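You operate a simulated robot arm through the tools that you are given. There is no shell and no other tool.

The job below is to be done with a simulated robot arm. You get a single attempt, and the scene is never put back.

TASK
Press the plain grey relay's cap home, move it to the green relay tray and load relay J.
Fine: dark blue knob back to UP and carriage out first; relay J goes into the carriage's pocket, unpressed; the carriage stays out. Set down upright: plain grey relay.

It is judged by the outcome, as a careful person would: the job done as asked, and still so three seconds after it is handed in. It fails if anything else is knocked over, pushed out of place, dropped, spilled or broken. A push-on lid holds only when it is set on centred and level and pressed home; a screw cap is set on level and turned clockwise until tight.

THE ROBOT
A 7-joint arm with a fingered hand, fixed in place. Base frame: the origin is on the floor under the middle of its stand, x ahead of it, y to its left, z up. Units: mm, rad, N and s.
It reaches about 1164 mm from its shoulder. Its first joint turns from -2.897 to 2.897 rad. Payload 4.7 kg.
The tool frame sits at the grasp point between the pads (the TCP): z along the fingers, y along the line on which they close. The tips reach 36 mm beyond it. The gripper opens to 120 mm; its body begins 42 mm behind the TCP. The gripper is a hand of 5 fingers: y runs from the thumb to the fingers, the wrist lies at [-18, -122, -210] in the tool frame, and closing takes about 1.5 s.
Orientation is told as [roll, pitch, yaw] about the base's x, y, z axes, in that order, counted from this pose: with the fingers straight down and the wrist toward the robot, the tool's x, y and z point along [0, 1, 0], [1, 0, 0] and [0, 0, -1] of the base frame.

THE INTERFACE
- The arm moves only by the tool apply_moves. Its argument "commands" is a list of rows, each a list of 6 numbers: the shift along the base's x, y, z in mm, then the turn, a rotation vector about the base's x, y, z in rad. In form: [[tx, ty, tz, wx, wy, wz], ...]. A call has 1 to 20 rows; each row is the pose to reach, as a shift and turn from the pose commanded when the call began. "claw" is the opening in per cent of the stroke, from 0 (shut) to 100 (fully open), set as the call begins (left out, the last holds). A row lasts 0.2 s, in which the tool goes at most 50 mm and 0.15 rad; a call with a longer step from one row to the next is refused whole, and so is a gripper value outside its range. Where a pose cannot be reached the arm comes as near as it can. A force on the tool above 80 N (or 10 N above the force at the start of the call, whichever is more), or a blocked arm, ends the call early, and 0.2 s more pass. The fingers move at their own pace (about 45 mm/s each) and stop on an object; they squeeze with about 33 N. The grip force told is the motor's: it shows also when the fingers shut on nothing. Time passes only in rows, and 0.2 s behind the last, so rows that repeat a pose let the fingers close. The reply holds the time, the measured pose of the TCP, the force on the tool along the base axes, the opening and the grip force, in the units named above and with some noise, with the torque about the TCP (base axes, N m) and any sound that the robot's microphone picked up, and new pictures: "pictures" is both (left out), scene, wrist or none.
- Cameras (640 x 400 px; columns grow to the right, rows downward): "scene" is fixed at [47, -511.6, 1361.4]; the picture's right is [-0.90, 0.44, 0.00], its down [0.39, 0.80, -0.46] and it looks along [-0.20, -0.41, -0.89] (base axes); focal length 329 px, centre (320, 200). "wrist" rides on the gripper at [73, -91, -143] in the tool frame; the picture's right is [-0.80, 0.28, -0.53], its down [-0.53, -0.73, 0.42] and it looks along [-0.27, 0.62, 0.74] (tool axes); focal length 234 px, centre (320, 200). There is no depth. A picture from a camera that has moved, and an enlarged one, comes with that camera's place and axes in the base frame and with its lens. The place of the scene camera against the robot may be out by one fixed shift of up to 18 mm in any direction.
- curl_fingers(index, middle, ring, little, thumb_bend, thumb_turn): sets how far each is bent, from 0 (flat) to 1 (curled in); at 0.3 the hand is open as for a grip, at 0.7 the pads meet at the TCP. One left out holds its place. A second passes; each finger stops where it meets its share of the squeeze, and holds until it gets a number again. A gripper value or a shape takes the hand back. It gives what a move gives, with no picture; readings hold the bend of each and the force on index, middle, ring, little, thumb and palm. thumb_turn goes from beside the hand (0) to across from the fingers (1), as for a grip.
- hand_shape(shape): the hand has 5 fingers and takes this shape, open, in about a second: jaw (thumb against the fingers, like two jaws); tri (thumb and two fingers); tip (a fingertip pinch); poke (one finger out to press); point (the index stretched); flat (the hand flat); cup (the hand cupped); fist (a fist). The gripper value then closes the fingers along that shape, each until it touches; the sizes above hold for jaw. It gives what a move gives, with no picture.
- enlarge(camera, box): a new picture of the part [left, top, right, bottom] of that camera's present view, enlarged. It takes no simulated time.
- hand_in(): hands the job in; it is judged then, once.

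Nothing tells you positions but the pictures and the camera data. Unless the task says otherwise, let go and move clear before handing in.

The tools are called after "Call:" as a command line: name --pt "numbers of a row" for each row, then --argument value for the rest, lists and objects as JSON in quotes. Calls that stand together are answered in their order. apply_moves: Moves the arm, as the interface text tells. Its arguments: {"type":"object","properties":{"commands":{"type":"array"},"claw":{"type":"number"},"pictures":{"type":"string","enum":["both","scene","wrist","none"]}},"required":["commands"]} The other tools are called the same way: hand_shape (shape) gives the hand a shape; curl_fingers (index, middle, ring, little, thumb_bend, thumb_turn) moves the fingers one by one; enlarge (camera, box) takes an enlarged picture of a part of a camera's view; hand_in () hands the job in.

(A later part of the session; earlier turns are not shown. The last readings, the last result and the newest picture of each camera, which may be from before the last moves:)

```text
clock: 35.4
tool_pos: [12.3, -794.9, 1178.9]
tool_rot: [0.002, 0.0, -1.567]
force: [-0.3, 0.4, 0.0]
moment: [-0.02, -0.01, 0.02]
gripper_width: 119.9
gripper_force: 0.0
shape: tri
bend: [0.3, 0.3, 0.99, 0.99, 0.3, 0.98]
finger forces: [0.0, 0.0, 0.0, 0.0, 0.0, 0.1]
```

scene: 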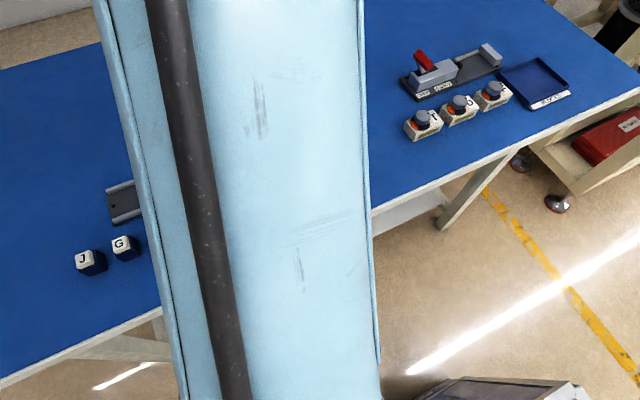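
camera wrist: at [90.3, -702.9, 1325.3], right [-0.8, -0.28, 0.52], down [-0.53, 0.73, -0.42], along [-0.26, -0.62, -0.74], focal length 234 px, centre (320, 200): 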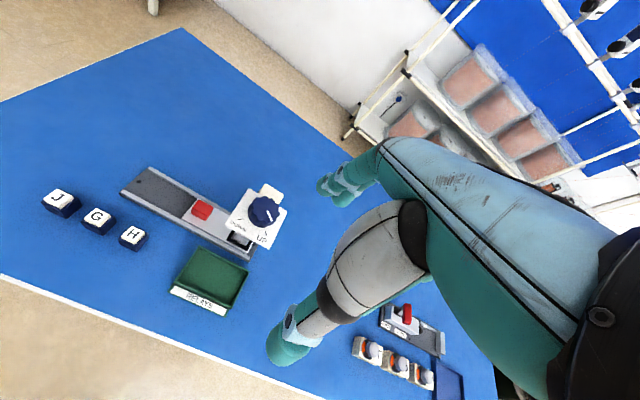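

The distance isn't actually at the limit here, so a wrist or swivel joint is likely stuck. I'll try a different yaw while moving inward.

Call:
apply_moves --pt "0 0 0 0 0 -0.12" --pt "0 0 0 0 0 -0.24" --pt "0 0 0 0 0 -0.36" --pt "0 0 0 0 0 -0.36" --pt "0 15 0 0 0 -0.36" --pt "0 30 0 0 0 -0.36" --pt "0 30 0 0 0 -0.36" --pt "0 30 0 0 0 -0.36" --pictures "none"

```text
clock: 37.2
tool_pos: [-6.2, -806.4, 1199.9]
tool_rot: [-0.002, 0.0, -1.929]
force: [-0.1, -0.7, 0.1]
moment: [0.0, -0.01, 0.01]
gripper_width: 120.0
gripper_force: 0.0
shape: tri
bend: [0.3, 0.3, 0.99, 0.99, 0.3, 0.98]
finger forces: [0.0, 0.0, 0.0, 0.1, 0.0, 0.1]
out of reach, approached as far as the arm can: row 1, 2, 3, 4, 5, 6
```

Call:
apply_moves --pt "0 0 0 0 0 0" --pt "0 0 0 0 0 0" --pt "0 0 0 0 0 0" --pt "0 0 0 0 0 0" --pictures "none"

Call:
apply_moves --pt "0 15 0 0 0 0" --pt "0 30 0 0 0 0" --pt "0 45 0 0 0 0" --pt "0 60 0 0 0 0" --pt "0 60 0 0 0 0" --pt "0 60 0 0 0 0" --pt "0 60 0 0 0 0" --pictures "none"

```text
clock: 38.2
tool_pos: [-6.7, -805.2, 1199.2]
tool_rot: [0.0, -0.001, -1.928]
force: [-0.1, -0.7, 0.2]
moment: [0.02, 0.01, -0.01]
gripper_width: 119.8
gripper_force: 0.0
shape: tri
bend: [0.3, 0.3, 0.99, 0.99, 0.3, 0.98]
finger forces: [0.0, 0.0, 0.0, 0.1, 0.0, 0.0]
```

```text
clock: 39.8
tool_pos: [-24.1, -772.4, 1231.8]
tool_rot: [0.0, 0.002, -1.927]
force: [-0.9, -1.3, -1.1]
moment: [0.08, -0.04, 0.03]
gripper_width: 119.8
gripper_force: 0.1
shape: tri
bend: [0.3, 0.3, 0.99, 0.99, 0.3, 0.98]
finger forces: [0.0, 0.1, 0.1, 0.0, 0.0, 0.1]
out of reach, approached as far as the arm can: row 1, 2, 3, 4, 5, 6, 7
```

I think the elbow is pinned straight, and moving up keeps pressing it that way. I'll swing down and outward along the arc instead, staying a little inside it, so the elbow can fold.

Call:
apply_moves --pt "4 -7 -13 0 0 0" --pt "8 -14 -26 0 0 0" --pt "12 -21 -39 0 0 0" --pt "16 -28 -52 0 0 0" --pt "20 -35 -65 0 0 0" --pt "24 -42 -78 0 0 0" --pt "28 -49 -91 0 0 0" --pt "32 -56 -104 0 0 0" --pt "36 -63 -117 0 0 0" --pt "40 -70 -130 0 0 0" --pt "40 -70 -130 0 0 0" --pictures "none"

```text
clock: 42.2
tool_pos: [18.1, -857.9, 1112.7]
tool_rot: [0.0, 0.0, -1.927]
force: [-0.4, -0.2, -0.4]
moment: [0.02, 0.01, -0.02]
gripper_width: 120.0
gripper_force: 0.0
shape: tri
bend: [0.3, 0.3, 0.99, 0.99, 0.3, 0.98]
finger forces: [0.0, 0.1, 0.1, 0.0, 0.0, 0.1]
out of reach, approached as far as the arm can: row 6, 7, 8, 9, 10, 11
```

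That contracted the arm a little. I'll continue downward at roughly the same y.

Call:
apply_moves --pt "2 0 -12 0 0 0" --pt "4 0 -24 0 0 0" --pt "6 0 -36 0 0 0" --pt "8 0 -48 0 0 0" --pt "10 0 -60 0 0 0" --pt "12 0 -72 0 0 0" --pt "14 0 -84 0 0 0" --pt "16 0 -84 0 0 0" --pictures "wrist"

```text
clock: 44.0
tool_pos: [20.4, -896.7, 1049.1]
tool_rot: [0.0, 0.001, -1.929]
force: [0.5, 0.0, 1.1]
moment: [0.0, -0.03, 0.01]
gripper_width: 120.0
gripper_force: 0.1
shape: tri
bend: [0.3, 0.3, 0.99, 0.99, 0.3, 0.98]
finger forces: [0.0, 0.0, 0.0, 0.0, 0.0, 0.0]
out of reach, approached as far as the arm can: row 1, 2, 3, 4, 5, 6, 7, 8
camera wrist: at [119.5, -836.8, 1191.7], right [-0.85, 0.02, 0.53], down [-0.24, 0.87, -0.42], along [-0.47, -0.49, -0.74], focal length 234 px, centre (320, 200)
```

wrist: 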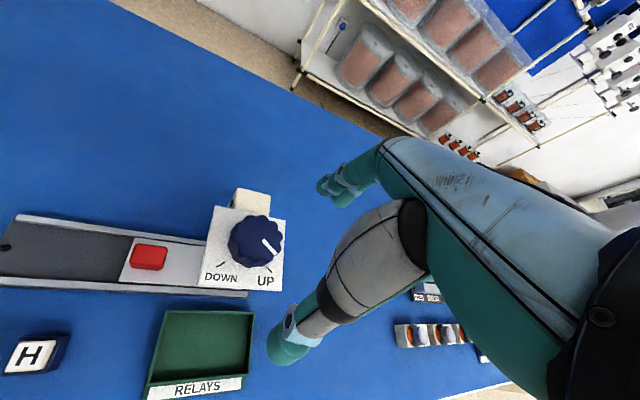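

Going down does fold the elbow slightly. I'll move sideways over the empty table area, away from the press, where I can go lower safely.

Call:
apply_moves --pt "20 5 0 0 0 0.04" --pt "40 10 0 0 0 0.08" --pt "60 15 0 0 0 0.12" --pt "80 20 0 0 0 0.16" --pt "100 25 0 0 0 0.2" --pt "120 30 0 0 0 0.24" --pt "140 40 0 0 0 0.28" --pt "160 50 0 0 0 0.32" --pt "170 60 0 0 0 0.36" --pt "170 60 0 0 0 0.36" --pictures "none"

```text
clock: 46.2
tool_pos: [183.0, -899.7, 1085.8]
tool_rot: [-0.001, 0.0, -1.568]
force: [0.0, -0.1, 0.0]
moment: [0.01, -0.01, -0.02]
gripper_width: 119.9
gripper_force: 0.0
shape: tri
bend: [0.3, 0.3, 0.99, 0.99, 0.3, 0.98]
finger forces: [0.0, 0.0, 0.0, 0.0, 0.1, 0.1]
out of reach, approached as far as the arm can: row 1, 2, 3, 4, 5, 6, 7, 8, 9, 10
```

Call:
apply_moves --pt "0 6 -15 0 0 0" --pt "0 12 -30 0 0 0" --pt "0 18 -45 0 0 0" --pt "0 24 -60 0 0 0" --pt "0 30 -75 0 0 0" --pt "0 36 -90 0 0 0" --pt "0 42 -105 0 0 0" --pt "0 50 -105 0 0 0" --pt "0 60 -105 0 0 0" --pt "0 60 -105 0 0 0" --pictures "wrist"

```text
clock: 48.4
tool_pos: [179.0, -933.2, 1023.8]
tool_rot: [0.001, 0.0, -1.568]
force: [-0.3, -0.1, -0.1]
moment: [-0.02, -0.01, 0.0]
gripper_width: 120.1
gripper_force: 0.0
shape: tri
bend: [0.3, 0.3, 0.99, 0.99, 0.3, 0.98]
finger forces: [0.0, 0.1, 0.0, 0.0, 0.0, 0.0]
out of reach, approached as far as the arm can: row 1, 2, 3, 4, 5, 6, 7, 8, 9, 10
camera wrist: at [249.5, -840.8, 1166.2], right [-0.8, -0.28, 0.52], down [-0.53, 0.73, -0.42], along [-0.26, -0.62, -0.74], focal length 234 px, centre (320, 200)
```

wrist: 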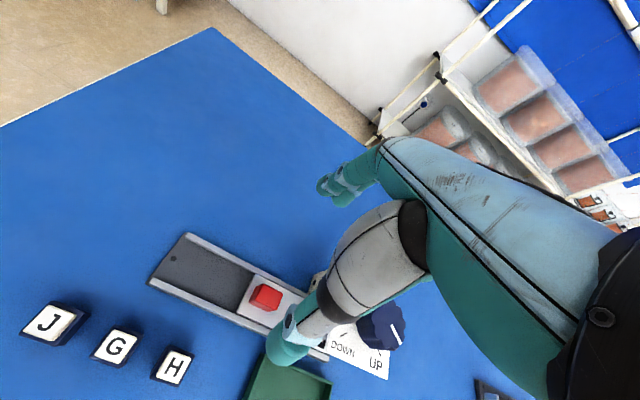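

I'll look at the arm in the scene camera to see how the elbow is bent.

Call:
enlarge --camera "scene" --box '[0, 0, 640, 400]'

```text
1.00 times, centred on (320, 200) of scene (not enlarged: the box is as wide or as high as the picture)
camera zoom: at [47.0, -511.6, 1361.4], right [-0.9, 0.44, 0.0], down [0.39, 0.8, -0.46], along [-0.2, -0.41, -0.89], focal length 329 px, centre (320, 200)
```

zoom: 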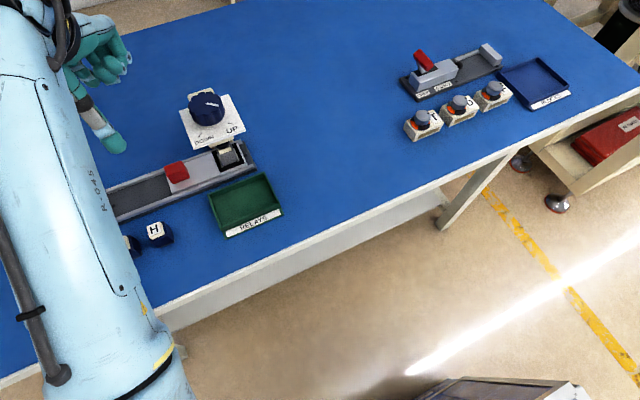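

I'll try a very gentle radial retreat in tiny steps, in case the larger steps are what the solver can't follow.

Call:
apply_moves --pt "0 2 -1 0 0 0" --pt "0 4 -2 0 0 0" --pt "0 6 -3 0 0 0" --pt "0 8 -4 0 0 0" --pt "0 10 -5 0 0 0" --pt "0 12 -6 0 0 0" --pt "0 14 -7 0 0 0" --pt "0 16 -8 0 0 0" --pt "0 18 -9 0 0 0" --pt "0 20 -10 0 0 0" --pt "0 22 -11 0 0 0" --pt "0 24 -12 0 0 0" --pictures "none"

```text
clock: 51.0
tool_pos: [176.0, -932.3, 1022.7]
tool_rot: [0.001, 0.0, -1.568]
force: [-0.1, -0.1, 0.0]
moment: [-0.02, 0.02, 0.02]
gripper_width: 120.1
gripper_force: 0.1
shape: tri
bend: [0.3, 0.3, 0.99, 0.99, 0.3, 0.98]
finger forces: [0.0, 0.0, 0.0, 0.0, 0.1, 0.0]
out of reach, approached as far as the arm can: row 2, 3, 4, 5, 6, 7, 8, 9, 10, 11, 12
```

Contraction is locked. I'll test the opposite direction to learn whether the arm is truly at full stretch.

Call:
apply_moves --pt "0 -4 2 0 0 0" --pt "0 -8 4 0 0 0" --pt "0 -12 6 0 0 0" --pt "0 -16 8 0 0 0" --pt "0 -20 10 0 0 0" --pictures "none"

```text
clock: 52.2
tool_pos: [176.4, -951.4, 1030.8]
tool_rot: [0.001, -0.002, -1.567]
force: [-0.3, -0.1, -0.7]
moment: [0.0, 0.03, -0.04]
gripper_width: 119.8
gripper_force: 0.1
shape: tri
bend: [0.3, 0.3, 0.99, 0.99, 0.3, 0.98]
finger forces: [0.0, 0.0, 0.0, 0.1, 0.0, 0.0]
```

Extending outward is free, so only contraction is blocked, likely by a wrist bend limit. I'll tilt the fingers slightly inward toward the robot and try contracting then.

Call:
apply_moves --pt "0 0 0 0.1 0 0" --pt "0 0 0 0.2 0 0" --pt "0 0 0 0.3 0 0" --pt "0 10 0 0.3 0 0" --pt "0 20 0 0.3 0 0" --pt "0 30 0 0.3 0 0" --pt "0 40 0 0.3 0 0" --pt "0 50 0 0.3 0 0" --pt "0 60 0 0.3 0 0" --pt "0 60 0 0.3 0 0" --pictures "none"

```text
clock: 54.4
tool_pos: [177.3, -877.4, 1019.9]
tool_rot: [0.001, 0.299, -1.568]
force: [0.5, 0.9, -0.3]
moment: [-0.03, -0.02, 0.03]
gripper_width: 119.9
gripper_force: 0.0
shape: tri
bend: [0.3, 0.3, 0.99, 0.99, 0.3, 0.98]
finger forces: [0.0, 0.0, 0.0, 0.0, 0.1, 0.0]
out of reach, approached as far as the arm can: row 1, 2, 3, 4, 5, 6, 7, 8, 9, 10
```

Call:
apply_moves --pt "0 10 0 0 0 0" --pt "0 20 0 0 0 0" --pt "0 30 0 0 0 0" --pt "0 40 0 0 0 0" --pt "0 50 0 0 0 0" --pt "0 60 0 0 0 0" --pt "0 70 0 0 0 0" --pt "0 80 0 0 0 0" --pt "0 80 0 0 0 0" --pictures "both"

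```text
clock: 56.4
tool_pos: [176.1, -798.5, 1021.2]
tool_rot: [0.003, 0.299, -1.568]
force: [-0.3, -0.6, 0.7]
moment: [0.01, 0.0, -0.01]
gripper_width: 119.8
gripper_force: 0.1
shape: tri
bend: [0.3, 0.3, 0.99, 0.99, 0.3, 0.98]
finger forces: [0.1, 0.0, 0.0, 0.0, 0.0, 0.0]
out of reach, approached as far as the arm can: row 3, 4, 5, 6
camera wrist: at [247.1, -752.4, 1184.5], right [-0.8, -0.42, 0.42], down [-0.53, 0.82, -0.19], along [-0.26, -0.38, -0.89], focal length 234 px, centre (320, 200)
```

scene: 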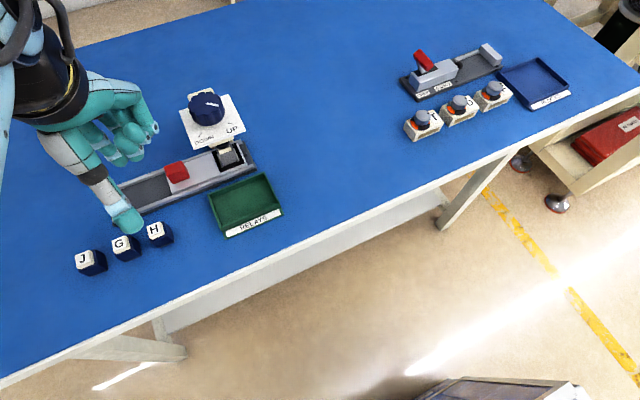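
wrist: 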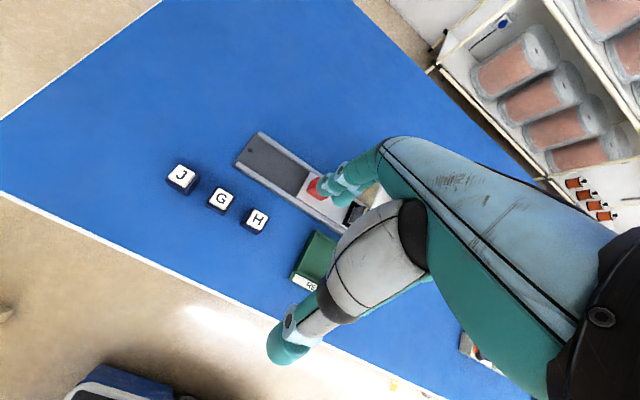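

Tilting inward freed the arm. Now I'll try returning upright here, with the arm in this bent posture.

Call:
apply_moves --pt "0 0 0 -0.1 0 0" --pt "0 0 0 -0.2 0 0" --pt "0 0 0 -0.3 0 0" --pt "0 0 0 -0.3 0 0" --pictures "none"

Call:
apply_moves --pt "0 20 0 0 0 0" --pt "0 40 0 0 0 0" --pt "0 60 0 0 0 0" --pt "0 80 0 0 0 0" --pt "0 100 0 0 0 0" --pt "0 100 0 0 0 0" --pictures "none"

```text
clock: 57.4
tool_pos: [176.4, -797.3, 1022.8]
tool_rot: [-0.002, -0.003, -1.566]
force: [-0.3, -0.1, 0.2]
moment: [-0.05, -0.03, 0.01]
gripper_width: 119.8
gripper_force: 0.0
shape: tri
bend: [0.3, 0.3, 0.99, 0.99, 0.3, 0.98]
finger forces: [0.0, 0.1, 0.1, 0.0, 0.0, 0.0]
```

```text
clock: 58.8
tool_pos: [176.3, -697.1, 1024.7]
tool_rot: [0.0, -0.002, -1.568]
force: [-0.3, -0.6, 0.2]
moment: [-0.01, 0.0, 0.0]
gripper_width: 119.6
gripper_force: 0.0
shape: tri
bend: [0.3, 0.3, 0.99, 0.99, 0.3, 0.98]
finger forces: [0.0, 0.1, 0.0, 0.0, 0.0, 0.0]
```

The arm is free again, upright and unflagged. From now on I'll stay inside its limits and turn the knob in several short strokes. Moving above the knob now.

Call:
apply_moves --pt "-16 -29 0 0 0 0" --pt "-32 -58 0 0 0 0" --pt "-48 -88 0 0 0 0" --pt "-64 -117 0 0 0 0" --pt "-80 -146 0 0 0 0" --pt "-96 -175 0 0 0 0" --pt "-112 -204 0 0 0 0" --pt "-129 -231 0 0 0 0" --pt "-129 -231 0 0 0 0" --claw 100 --pictures "both"

```text
clock: 60.8
tool_pos: [48.6, -927.4, 1022.7]
tool_rot: [0.002, -0.001, -1.567]
force: [-0.3, 0.0, -0.4]
moment: [-0.02, 0.01, 0.01]
gripper_width: 119.8
gripper_force: 0.0
shape: tri
bend: [0.3, 0.3, 0.99, 0.99, 0.3, 0.98]
finger forces: [0.1, 0.1, 0.1, 0.1, 0.0, 0.0]
camera wrist: at [118.5, -834.5, 1166.1], right [-0.8, -0.28, 0.53], down [-0.53, 0.73, -0.43], along [-0.26, -0.62, -0.74], focal length 234 px, centre (320, 200)
```

scene: 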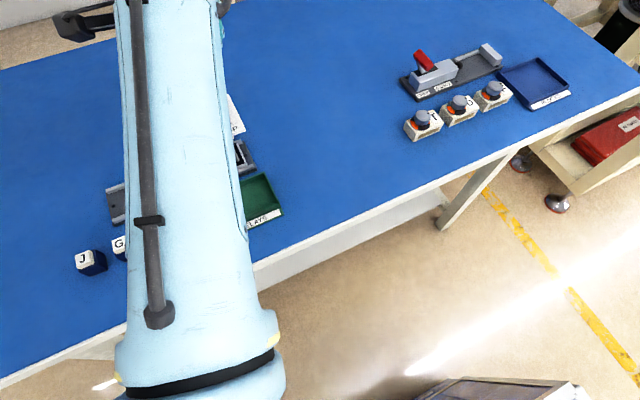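
wrist: 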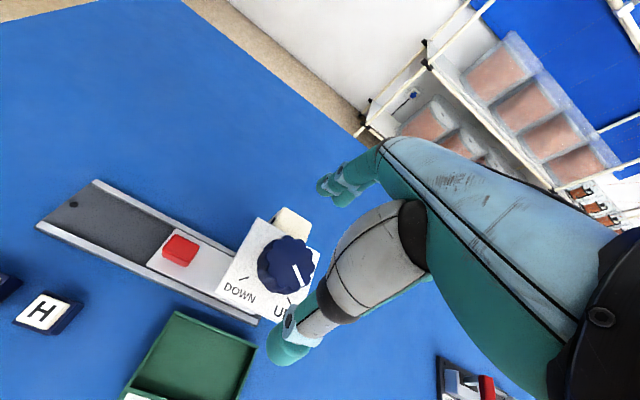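

Unflagged above the knob. Now I'll test the clockwise yaw range in the air, in modest steps.

Call:
apply_moves --pt "0 0 -5 0 0 -0.1" --pt "0 0 -10 0 0 -0.2" --pt "0 0 -15 0 0 -0.3" --pt "0 0 -20 0 0 -0.4" --pt "0 0 -20 0 0 -0.5" --pt "0 0 -20 0 0 -0.6" --pictures "none"

```text
clock: 62.2
tool_pos: [47.1, -928.1, 1002.2]
tool_rot: [0.001, -0.001, -2.17]
force: [0.6, -0.5, 0.6]
moment: [0.05, -0.01, 0.01]
gripper_width: 120.0
gripper_force: 0.1
shape: tri
bend: [0.3, 0.3, 0.99, 0.99, 0.3, 0.98]
finger forces: [0.0, 0.0, 0.1, 0.0, 0.1, 0.0]
```

The range to -124° is fine. I'll test a bit more.

Call:
apply_moves --pt "0 0 0 0 0 -0.1" --pt "0 0 0 0 0 -0.2" --pt "0 0 0 0 0 -0.3" --pt "0 0 0 0 0 -0.4" --pt "0 0 0 0 0 -0.5" --pictures "none"

```text
clock: 63.4
tool_pos: [53.1, -899.0, 998.8]
tool_rot: [0.006, -0.005, -2.619]
force: [0.7, 0.1, 5.8]
moment: [0.08, -0.08, -0.01]
gripper_width: 119.9
gripper_force: 0.1
shape: tri
bend: [0.3, 0.3, 0.99, 0.99, 0.3, 0.98]
finger forces: [0.0, 0.1, 0.0, 0.1, 0.0, 0.0]
out of reach, approached as far as the arm can: row 4, 5
```

The limit is around -2.5 rad, so two strokes of about 48° each will do. Rotating back to the start yaw for the first stroke.

Call:
apply_moves --pt "-2 -5 5 0 0 0.1" --pt "-4 -12 10 0 0 0.2" --pt "-5 -20 10 0 0 0.3" --pt "-6 -29 10 0 0 0.42" --pt "-6 -30 10 0 0 0.54" --pt "-6 -30 10 0 0 0.66" --pt "-6 -30 10 0 0 0.78" --pt "-6 -30 10 0 0 0.9" --pt "-6 -30 10 0 0 1.0" --pt "-6 -30 10 0 0 1.07" --pt "-6 -30 10 0 0 1.07" --pictures "wrist"

Call:
enlarge --camera "wrist" --box '[210, 160, 370, 330]'

```text
clock: 65.8
tool_pos: [46.8, -932.5, 1000.5]
tool_rot: [0.0, -0.002, -1.546]
force: [-0.2, -0.2, -0.2]
moment: [-0.04, 0.01, 0.0]
gripper_width: 120.1
gripper_force: 0.1
shape: tri
bend: [0.3, 0.3, 0.99, 0.99, 0.3, 0.98]
finger forces: [0.0, 0.1, 0.0, 0.0, 0.0, 0.1]
camera wrist: at [116.7, -838.7, 1143.2], right [-0.8, -0.3, 0.53], down [-0.55, 0.72, -0.43], along [-0.25, -0.63, -0.74], focal length 234 px, centre (320, 200)
```

wrist: 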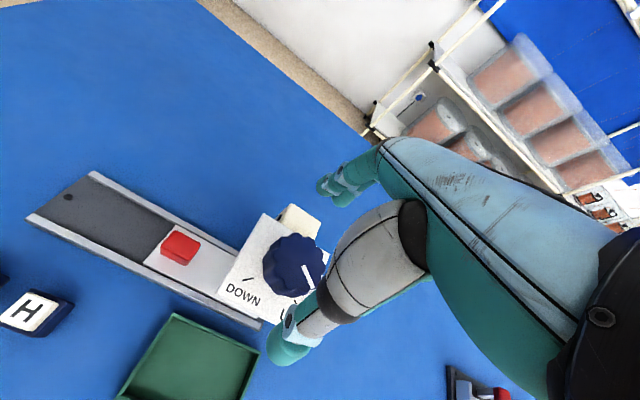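

```text
2.35 times, centred on (290, 245) of wrist
camera zoom: at [116.7, -838.7, 1143.2], right [-0.8, -0.3, 0.53], down [-0.55, 0.72, -0.43], along [-0.25, -0.63, -0.74], focal length 551 px, centre (391, 94)
```

zoom: 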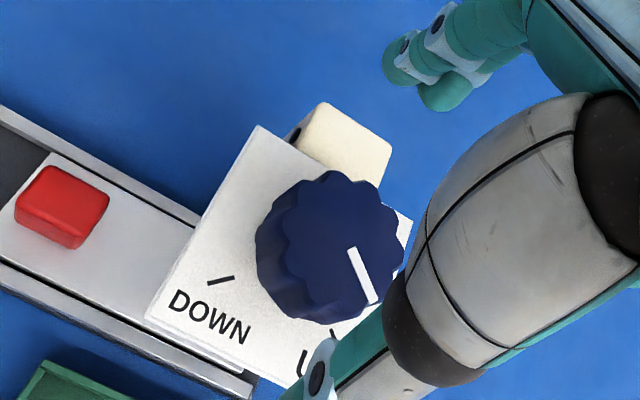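

Now I'll descend around the knob with the hand open, keeping the tips just above the plate.

Call:
apply_moves --pt "0 2 -10 0 0 0" --pt "0 3 -20 0 0 0" --pt "0 3 -30 0 0 0" --pt "0 3 -38 0 0 0" --pt "0 3 -38 0 0 0" --pictures "wrist"

Call:
enlarge --camera "wrist" --box '[210, 160, 370, 370]'

```text
clock: 67.0
tool_pos: [49.3, -930.4, 962.1]
tool_rot: [-0.001, -0.002, -1.548]
force: [0.3, -0.3, -0.3]
moment: [-0.01, -0.03, -0.01]
gripper_width: 120.0
gripper_force: 0.0
shape: tri
bend: [0.3, 0.3, 0.99, 0.99, 0.3, 0.98]
finger forces: [0.1, 0.0, 0.0, 0.1, 0.0, 0.0]
camera wrist: at [117.2, -836.9, 1105.3], right [-0.8, -0.3, 0.53], down [-0.55, 0.72, -0.43], along [-0.25, -0.63, -0.74], focal length 234 px, centre (320, 200)
```

wrist: 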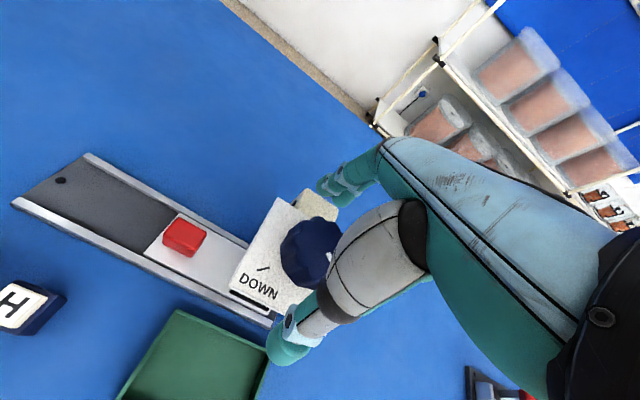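

```text
1.90 times, centred on (290, 265) of wrist
camera zoom: at [117.2, -836.9, 1105.3], right [-0.8, -0.3, 0.53], down [-0.55, 0.72, -0.43], along [-0.25, -0.63, -0.74], focal length 446 px, centre (377, 76)
```

zoom: 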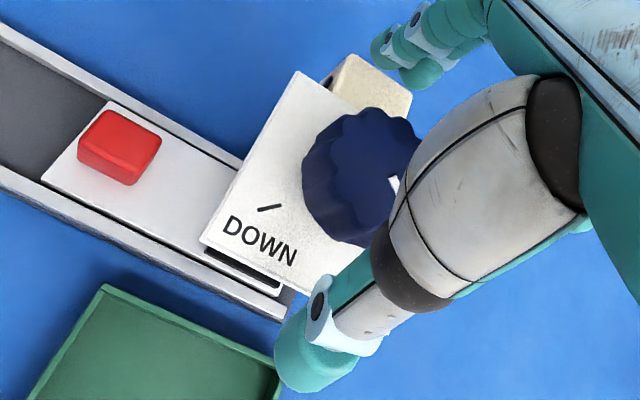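

The knob sits between thumb and fingers. I'll close on it.

Call:
apply_moves --pt "0 0 0 0 0 0" --pt "0 0 0 0 0 0" --pt "0 0 0 0 0 0" --pt "0 0 0 0 0 0" --pt "0 0 0 0 0 0" --pt "0 0 0 0 0 0" --pt "0 0 0 0 0 0" --pt "0 0 0 0 0 0" --claw 0 --pictures "wrist"

Call:
enlarge --camera "wrist" --box '[210, 160, 370, 370]'

```text
clock: 68.8
tool_pos: [48.9, -930.2, 962.1]
tool_rot: [-0.001, -0.002, -1.548]
force: [-0.1, 0.3, -1.1]
moment: [0.03, 0.02, -0.04]
gripper_width: 47.2
gripper_force: 32.5
shape: tri
bend: [0.74, 0.55, 1.0, 1.0, 0.71, 1.0]
finger forces: [14.6, 14.1, 0.1, 0.1, 30.0, 0.0]
camera wrist: at [117.2, -837.0, 1105.0], right [-0.8, -0.3, 0.53], down [-0.55, 0.72, -0.43], along [-0.25, -0.63, -0.74], focal length 234 px, centre (320, 200)
```

wrist: 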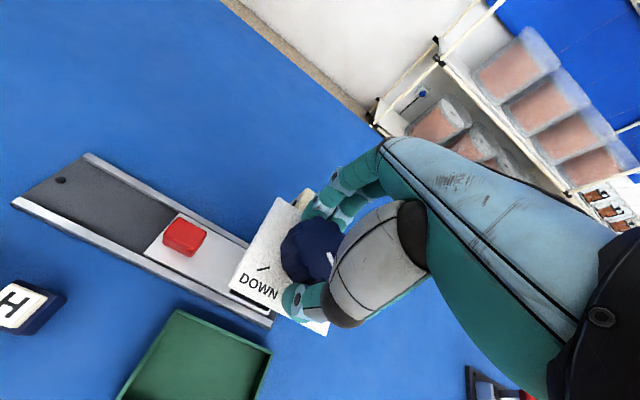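

```text
1.90 times, centred on (290, 265) of wrist
camera zoom: at [117.2, -837.0, 1105.0], right [-0.8, -0.3, 0.53], down [-0.55, 0.72, -0.43], along [-0.25, -0.63, -0.74], focal length 446 px, centre (377, 76)
```

zoom: 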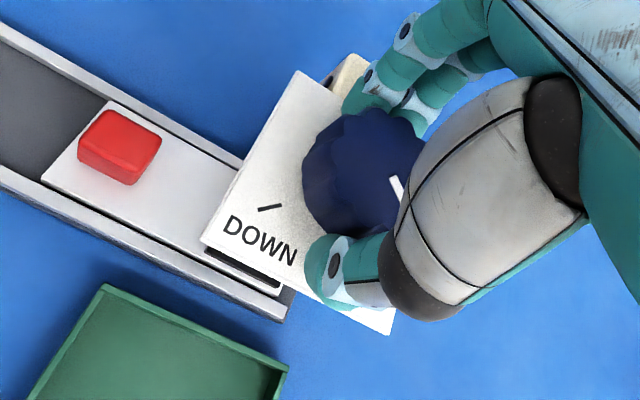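

Even grip: thumb 30 N, fingers about 14 N each. Now the first clockwise stroke.

Call:
apply_moves --pt "0 0 0 0 0 -0.08" --pt "0 0 0 0 0 -0.16" --pt "0 0 0 0 0 -0.24" --pt "0 0 0 0 0 -0.32" --pt "0 0 0 0 0 -0.4" --pictures "wrist"

Call:
enlarge --camera "wrist" --box '[210, 160, 370, 370]'

```text
clock: 70.0
tool_pos: [46.4, -928.8, 961.3]
tool_rot: [0.001, -0.002, -1.949]
force: [-1.8, -0.1, -1.5]
moment: [-0.06, 0.1, 0.09]
gripper_width: 46.6
gripper_force: 32.8
shape: tri
bend: [0.74, 0.54, 1.0, 1.0, 0.71, 1.0]
finger forces: [14.8, 17.1, 0.0, 0.0, 30.9, 0.1]
camera wrist: at [147.2, -871.0, 1105.0], right [-0.85, 0.04, 0.53], down [-0.22, 0.88, -0.43], along [-0.48, -0.48, -0.74], focal length 234 px, centre (320, 200)
```

wrist: 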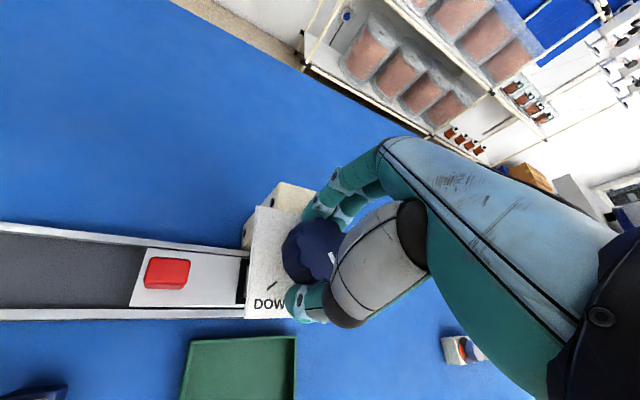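

```text
1.90 times, centred on (290, 265) of wrist
camera zoom: at [147.2, -871.0, 1105.0], right [-0.85, 0.04, 0.53], down [-0.22, 0.88, -0.43], along [-0.48, -0.48, -0.74], focal length 446 px, centre (377, 76)
```

zoom: 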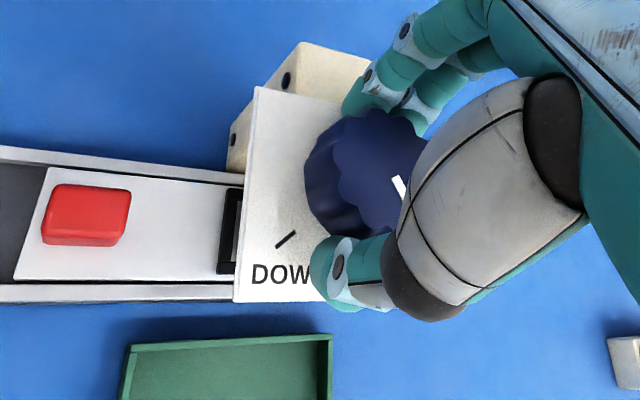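

The pointer moves with the hand, so the knob is turning. I'll finish the stroke.

Call:
apply_moves --pt "0 0 0 0 0 -0.08" --pt "0 0 0 0 0 -0.16" --pt "0 0 0 0 0 -0.24" --pt "0 0 0 0 0 -0.32" --pt "0 0 0 0 0 -0.4" --pt "0 0 0 0 0 -0.45" --pictures "wrist"

Call:
enlarge --camera "wrist" --box '[210, 160, 370, 370]'

```text
clock: 71.4
tool_pos: [47.4, -930.1, 963.4]
tool_rot: [0.0, -0.001, -2.4]
force: [-6.0, -2.8, -5.6]
moment: [-0.32, 0.32, 0.25]
gripper_width: 46.1
gripper_force: 33.1
shape: tri
bend: [0.74, 0.54, 1.0, 1.0, 0.71, 1.0]
finger forces: [15.9, 18.5, 0.0, 0.1, 29.4, 0.1]
camera wrist: at [162.8, -920.8, 1105.0], right [-0.75, 0.4, 0.53], down [0.18, 0.89, -0.43], along [-0.64, -0.22, -0.74], focal length 234 px, centre (320, 200)
```

wrist: 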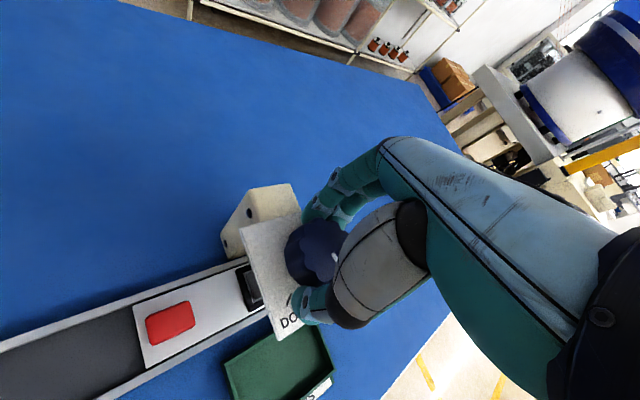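

```text
1.90 times, centred on (290, 265) of wrist
camera zoom: at [162.8, -920.8, 1105.0], right [-0.75, 0.4, 0.53], down [0.18, 0.89, -0.43], along [-0.64, -0.22, -0.74], focal length 446 px, centre (377, 76)
```

zoom: 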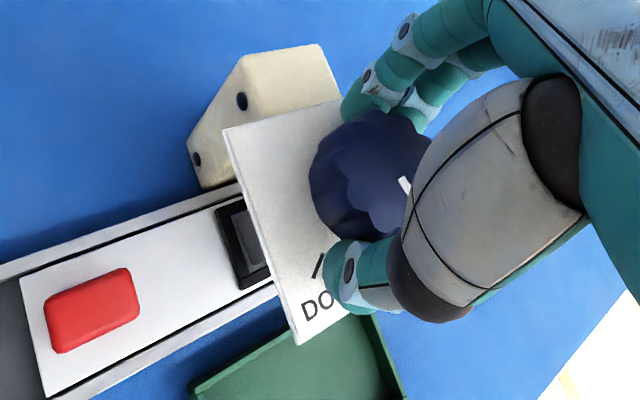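

The knob has turned with the hand about 48°. I'll release, lift a little, swing back and regrip for the second stroke.

Call:
apply_moves --pt "0 0 0 0 0 0" --pt "0 0 0 0 0 0" --pt "0 0 0 0 0 0" --pt "0 0 0 0 0 0" --pt "0 0 0 0 0 0" --pt "0 0 0 0 0 0" --pt "0 0 0 0 0 0" --pt "0 0 12 0 0 0" --pt "0 0 24 0 0 0" --pt "0 0 36 0 0 0" --pt "0 0 36 0 0 0" --claw 100 --pictures "wrist"

Call:
enlarge --camera "wrist" --box '[210, 160, 370, 370]'

```text
clock: 73.8
tool_pos: [48.7, -929.8, 999.1]
tool_rot: [-0.001, -0.002, -2.397]
force: [-0.6, 0.9, 0.5]
moment: [0.03, -0.02, 0.01]
gripper_width: 119.6
gripper_force: 0.1
shape: tri
bend: [0.3, 0.3, 0.99, 0.99, 0.3, 0.98]
finger forces: [0.0, 0.1, 0.0, 0.0, 0.0, 0.0]
camera wrist: at [163.2, -921.2, 1141.6], right [-0.75, 0.4, 0.53], down [0.18, 0.89, -0.43], along [-0.64, -0.23, -0.74], focal length 234 px, centre (320, 200)
```

wrist: 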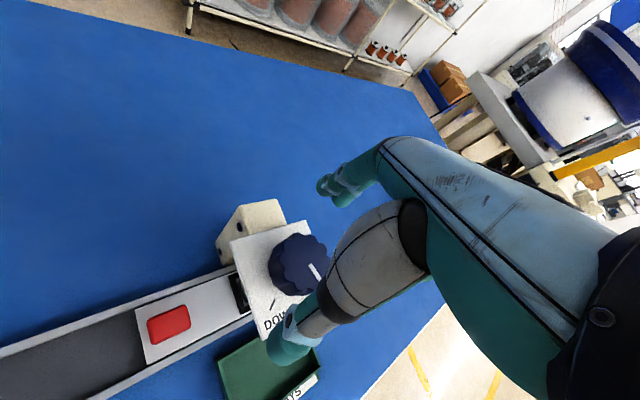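

```text
1.90 times, centred on (290, 265) of wrist
camera zoom: at [163.2, -921.2, 1141.6], right [-0.75, 0.4, 0.53], down [0.18, 0.89, -0.43], along [-0.64, -0.23, -0.74], focal length 446 px, centre (377, 76)
```

zoom: 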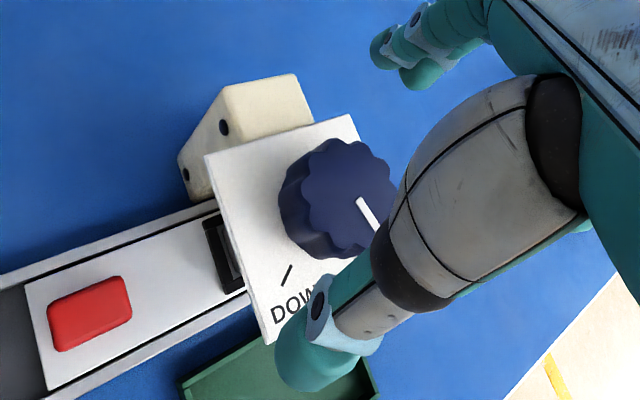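

The pointer has moved to roughly 100°, so it slipped slightly. I'll swing back a bit further for a longer second stroke.

Call:
apply_moves --pt "0 0 0 0 0 0.12" --pt "0 0 0 0 0 0.24" --pt "0 0 0 0 0 0.36" --pt "0 0 0 0 0 0.48" --pt "0 0 0 0 0 0.6" --pt "0 0 0 0 0 0.72" --pt "0 0 0 0 0 0.84" --pt "0 0 0 0 0 0.93" --pt "0 0 0 0 0 0.98" --pt "0 0 0 0 0 0.98" --pictures "wrist"

Call:
enlarge --camera "wrist" --box '[210, 160, 370, 370]'

```text
clock: 76.0
tool_pos: [47.7, -927.9, 999.4]
tool_rot: [-0.001, -0.001, -1.418]
force: [-0.4, 0.4, 0.1]
moment: [0.02, 0.0, -0.02]
gripper_width: 119.5
gripper_force: 0.1
shape: tri
bend: [0.3, 0.3, 0.99, 0.99, 0.3, 0.98]
finger forces: [0.0, 0.1, 0.0, 0.0, 0.0, 0.0]
camera wrist: at [103.3, -826.8, 1141.5], right [-0.75, -0.4, 0.53], down [-0.64, 0.64, -0.43], along [-0.17, -0.66, -0.74], focal length 234 px, centre (320, 200)
```

wrist: 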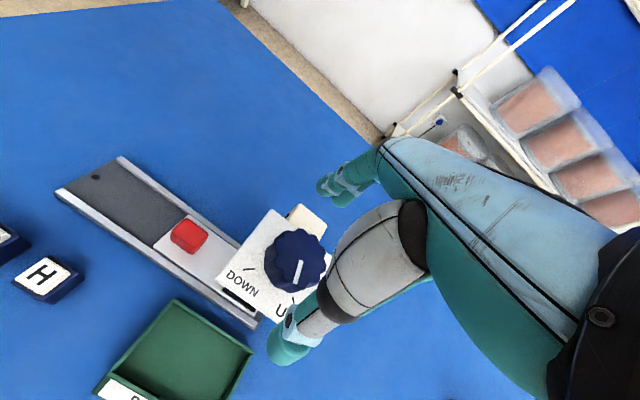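

```text
1.90 times, centred on (290, 265) of wrist
camera zoom: at [103.3, -826.8, 1141.5], right [-0.75, -0.4, 0.53], down [-0.64, 0.64, -0.43], along [-0.17, -0.66, -0.74], focal length 446 px, centre (377, 76)
```

zoom: 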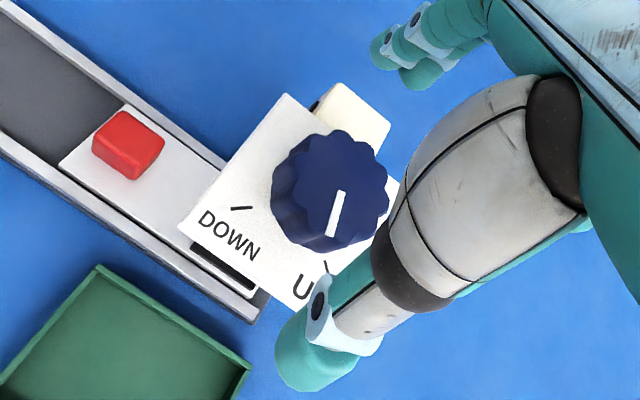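

The pointer is at about 105°, with 60° to go. Descending, gripping, and making the second stroke.

Call:
apply_moves --pt "0 -1 -12 0 0 0" --pt "0 -1 -24 0 0 0" --pt "0 -1 -36 0 0 0" --pt "0 -1 -39 0 0 0" --pictures "none"

Call:
apply_moves --pt "0 0 0 0 0 0" --pt "0 0 0 0 0 0" --pt "0 0 0 0 0 0" --pt "0 0 0 0 0 0" --pt "0 0 0 0 0 0" --pt "0 0 0 0 0 0" --pt "0 0 0 0 0 0" --pt "0 0 0 0 0 0" --claw 0 --pictures "none"

Call:
apply_moves --pt "0 0 0 0 0 -0.07" --pt "0 0 0 0 0 -0.14" --pt "0 0 0 0 0 -0.21" --pt "0 0 0 0 0 -0.28" --pt "0 0 0 0 0 -0.35" --pt "0 0 0 0 0 -0.42" --pt "0 0 0 0 0 -0.49" --pictures "wrist"

Call:
enlarge --camera "wrist" --box '[210, 160, 370, 370]'

```text
clock: 77.0
tool_pos: [48.0, -929.2, 960.2]
tool_rot: [0.002, 0.0, -1.416]
force: [0.3, -0.3, 0.1]
moment: [-0.01, 0.04, 0.01]
gripper_width: 119.6
gripper_force: 0.0
shape: tri
bend: [0.3, 0.3, 0.99, 0.99, 0.3, 0.98]
finger forces: [0.1, 0.0, 0.0, 0.1, 0.0, 0.0]
```

```text
clock: 78.8
tool_pos: [47.3, -928.9, 958.9]
tool_rot: [0.001, -0.003, -1.417]
force: [-1.1, -0.5, -3.1]
moment: [0.11, 0.02, -0.03]
gripper_width: 46.8
gripper_force: 32.8
shape: tri
bend: [0.74, 0.53, 1.0, 1.0, 0.72, 1.0]
finger forces: [15.2, 14.3, 0.0, 0.0, 30.1, 0.0]
```

```text
clock: 80.4
tool_pos: [48.1, -929.3, 958.8]
tool_rot: [0.0, 0.001, -1.909]
force: [3.6, 8.7, -9.4]
moment: [0.22, -0.13, 0.19]
gripper_width: 45.4
gripper_force: 33.3
shape: tri
bend: [0.74, 0.54, 1.0, 1.0, 0.71, 1.0]
finger forces: [13.0, 13.7, 0.0, 0.1, 35.9, 0.0]
camera wrist: at [145.4, -867.5, 1102.3], right [-0.85, 0.0, 0.53], down [-0.26, 0.87, -0.43], along [-0.46, -0.5, -0.74], focal length 234 px, centre (320, 200)
```

wrist: 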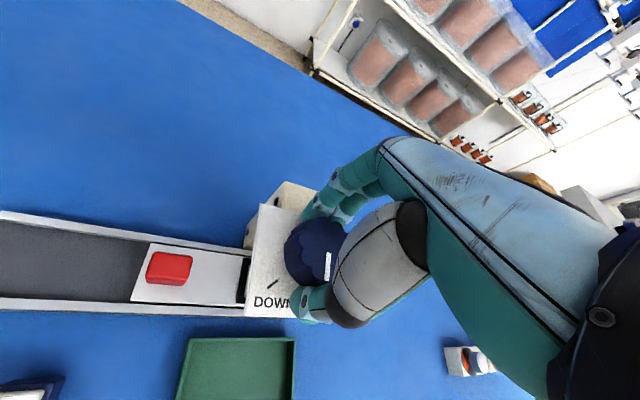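

```text
1.90 times, centred on (290, 265) of wrist
camera zoom: at [145.4, -867.5, 1102.3], right [-0.85, 0.0, 0.53], down [-0.26, 0.87, -0.43], along [-0.46, -0.5, -0.74], focal length 446 px, centre (377, 76)
```

zoom: 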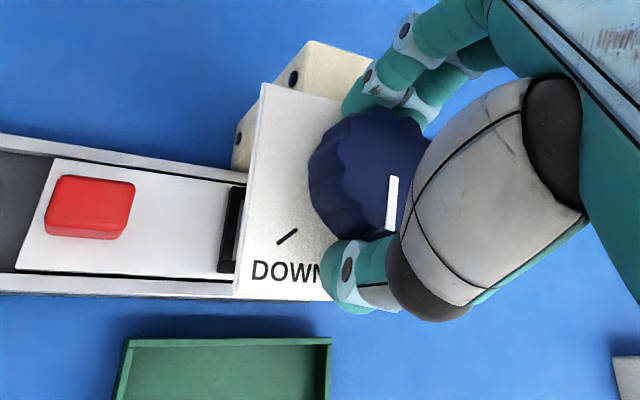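

The pointer is now at about 84° with some resistance building. Continuing the stroke.

Call:
apply_moves --pt "0 0 0 0 0 -0.07" --pt "0 0 0 0 0 -0.14" --pt "0 0 0 0 0 -0.21" --pt "0 0 0 0 0 -0.28" --pt "0 0 0 0 0 -0.35" --pt "0 0 0 0 0 -0.42" --pt "0 0 0 0 0 -0.49" --pt "0 0 0 0 0 -0.5" --pictures "wrist"

Call:
enlarge --camera "wrist" --box '[210, 160, 370, 370]'

```text
clock: 82.2
tool_pos: [48.1, -928.6, 960.7]
tool_rot: [0.0, -0.002, -2.409]
force: [-2.7, 3.7, -10.7]
moment: [-0.01, 0.07, 0.23]
gripper_width: 44.6
gripper_force: 33.1
shape: tri
bend: [0.74, 0.54, 1.0, 1.0, 0.71, 1.0]
finger forces: [14.7, 16.9, 0.0, 0.1, 32.5, 0.0]
camera wrist: at [162.7, -922.0, 1102.2], right [-0.74, 0.41, 0.53], down [0.19, 0.89, -0.43], along [-0.64, -0.22, -0.74], focal length 234 px, centre (320, 200)
```

wrist: 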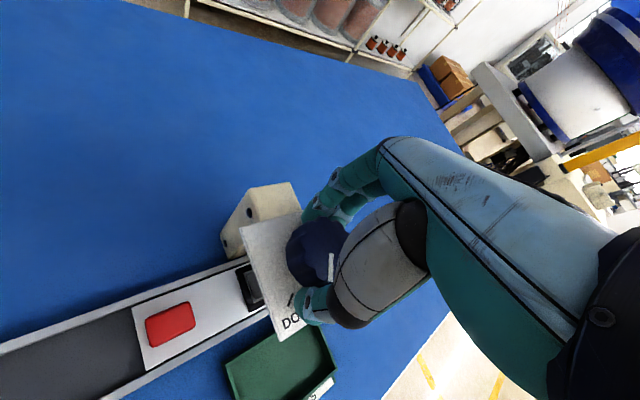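

```text
1.90 times, centred on (290, 265) of wrist
camera zoom: at [162.7, -922.0, 1102.2], right [-0.74, 0.41, 0.53], down [0.19, 0.89, -0.43], along [-0.64, -0.22, -0.74], focal length 446 px, centre (377, 76)
```

zoom: 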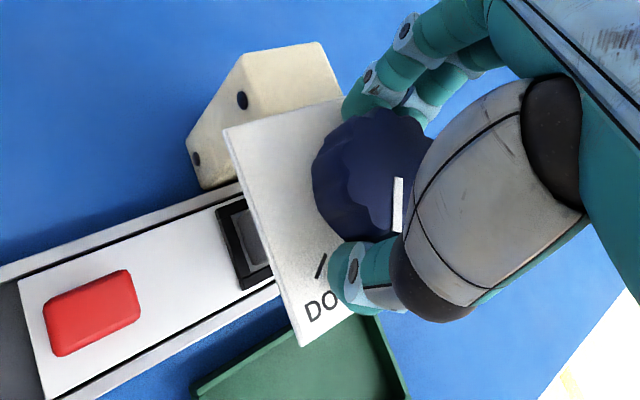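

The pointer is at about 57°. One more short stroke should bring it to DOWN, so I'm releasing and regripping.

Call:
apply_moves --pt "0 0 0 0 0 0" --pt "0 0 0 0 0 0" --pt "0 0 0 0 0 0" --pt "0 0 0 0 0 0" --pt "0 0 0 0 0 0" --pt "0 0 0 0 0 0" --pt "0 0 0 0 0 0" --pt "0 0 13 0 0 0" --pt "0 0 26 0 0 0" --pt "0 0 39 0 0 0" --pt "0 0 39 0 0 0" --claw 100 --pictures "none"

Call:
apply_moves --pt "0 0 0 0 0 0.12" --pt "0 0 0 0 0 0.24" --pt "0 0 0 0 0 0.36" --pt "0 0 0 0 0 0.48" --pt "0 0 0 0 0 0.6" --pt "0 0 0 0 0 0.72" --pt "0 0 0 0 0 0.84" --pt "0 0 0 0 0 0.84" --pictures "wrist"

Call:
enlarge --camera "wrist" --box '[210, 160, 370, 370]'

```text
clock: 84.6
tool_pos: [46.9, -929.7, 1000.2]
tool_rot: [-0.001, -0.002, -2.407]
force: [0.4, -0.7, 0.4]
moment: [-0.03, 0.0, 0.0]
gripper_width: 119.8
gripper_force: 0.0
shape: tri
bend: [0.3, 0.3, 0.99, 0.99, 0.3, 0.98]
finger forces: [0.1, 0.1, 0.0, 0.0, 0.0, 0.0]
```

```text
clock: 86.4
tool_pos: [47.2, -931.6, 999.3]
tool_rot: [0.0, -0.002, -1.565]
force: [-0.3, 0.1, 0.6]
moment: [0.0, 0.02, 0.0]
gripper_width: 119.7
gripper_force: 0.1
shape: tri
bend: [0.3, 0.3, 0.99, 0.99, 0.3, 0.98]
finger forces: [0.1, 0.1, 0.1, 0.1, 0.0, 0.0]
camera wrist: at [118.3, -838.0, 1142.1], right [-0.8, -0.28, 0.53], down [-0.54, 0.73, -0.43], along [-0.26, -0.62, -0.74], focal length 234 px, centre (320, 200)
```

wrist: 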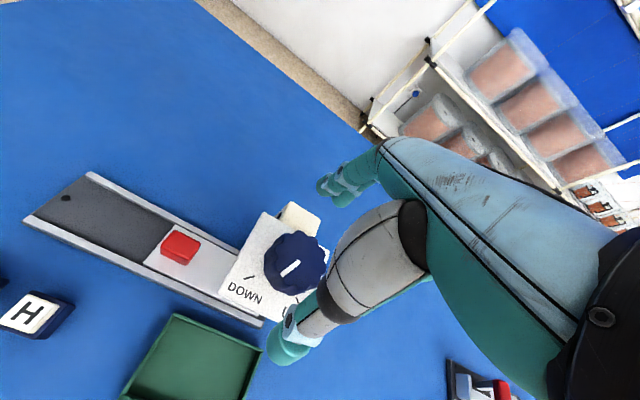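

```text
1.90 times, centred on (290, 265) of wrist
camera zoom: at [118.3, -838.0, 1142.1], right [-0.8, -0.28, 0.53], down [-0.54, 0.73, -0.43], along [-0.26, -0.62, -0.74], focal length 446 px, centre (377, 76)
```

zoom: 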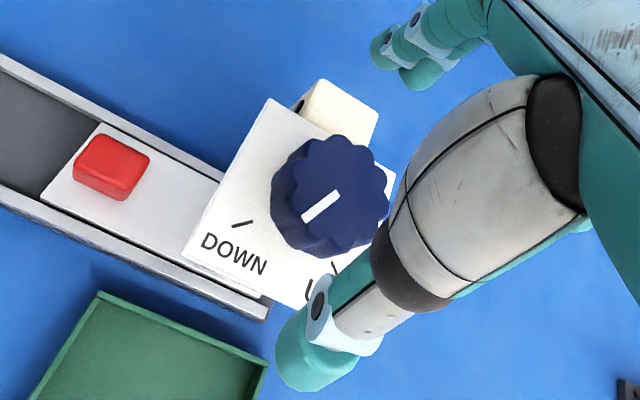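

About 15° remain to DOWN. Descending, gripping and turning about 25°.

Call:
apply_moves --pt "0 1 -12 0 0 0" --pt "0 2 -24 0 0 0" --pt "0 2 -36 0 0 0" --pt "0 2 -39 0 0 0" --pictures "none"

Call:
apply_moves --pt "0 0 0 0 0 0" --pt "0 0 0 0 0 0" --pt "0 0 0 0 0 0" --pt "0 0 0 0 0 0" --pt "0 0 0 0 0 0" --pt "0 0 0 0 0 0" --pt "0 0 0 0 0 0" --pt "0 0 0 0 0 0" --claw 0 --pictures "none"

Call:
apply_moves --pt "0 0 0 0 0 -0.06" --pt "0 0 0 0 0 -0.12" --pt "0 0 0 0 0 -0.18" --pt "0 0 0 0 0 -0.24" --pt "0 0 0 0 0 -0.3" --pt "0 0 0 0 0 -0.36" --pt "0 0 0 0 0 -0.42" --pictures "wrist"

Call:
enlarge --camera "wrist" --box '[210, 160, 370, 370]'

```text
clock: 87.4
tool_pos: [47.2, -929.3, 959.3]
tool_rot: [0.0, 0.0, -1.566]
force: [-0.6, 0.8, -0.3]
moment: [0.0, -0.01, 0.01]
gripper_width: 119.7
gripper_force: 0.0
shape: tri
bend: [0.3, 0.3, 0.99, 0.99, 0.3, 0.98]
finger forces: [0.1, 0.0, 0.1, 0.0, 0.0, 0.0]
```

```text
clock: 89.2
tool_pos: [47.9, -928.1, 959.4]
tool_rot: [0.001, -0.001, -1.567]
force: [-0.4, 0.9, -2.5]
moment: [0.12, 0.0, -0.01]
gripper_width: 47.0
gripper_force: 33.4
shape: tri
bend: [0.74, 0.54, 1.0, 1.0, 0.72, 1.0]
finger forces: [14.4, 14.0, 0.0, 0.0, 30.2, 0.0]
```

```text
clock: 90.8
tool_pos: [46.6, -928.3, 959.1]
tool_rot: [0.001, -0.003, -1.986]
force: [3.6, -1.9, -2.1]
moment: [0.0, -0.12, 0.21]
gripper_width: 46.6
gripper_force: 33.2
shape: tri
bend: [0.74, 0.53, 1.0, 1.0, 0.71, 1.0]
finger forces: [15.1, 15.0, 0.0, 0.1, 31.5, 0.0]
camera wrist: at [149.8, -873.6, 1101.4], right [-0.85, 0.07, 0.53], down [-0.19, 0.88, -0.43], along [-0.5, -0.46, -0.74], focal length 234 px, centre (320, 200)
```

wrist: 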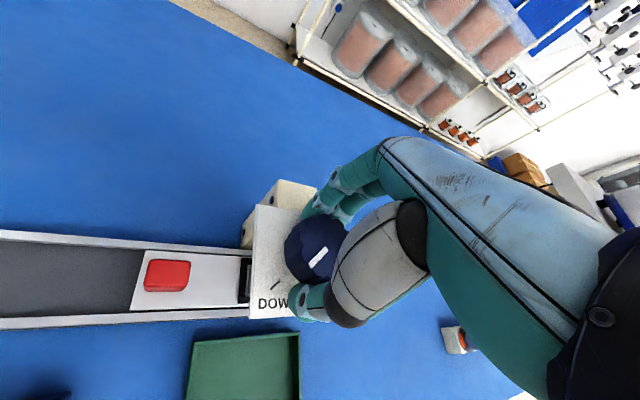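

```text
1.90 times, centred on (290, 265) of wrist
camera zoom: at [149.8, -873.6, 1101.4], right [-0.85, 0.07, 0.53], down [-0.19, 0.88, -0.43], along [-0.5, -0.46, -0.74], focal length 446 px, centre (377, 76)
```

zoom: 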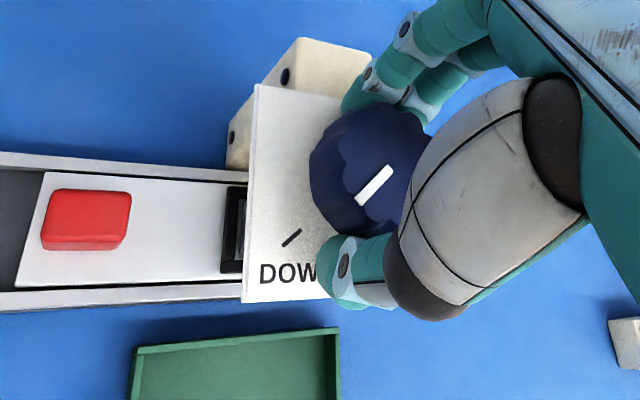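

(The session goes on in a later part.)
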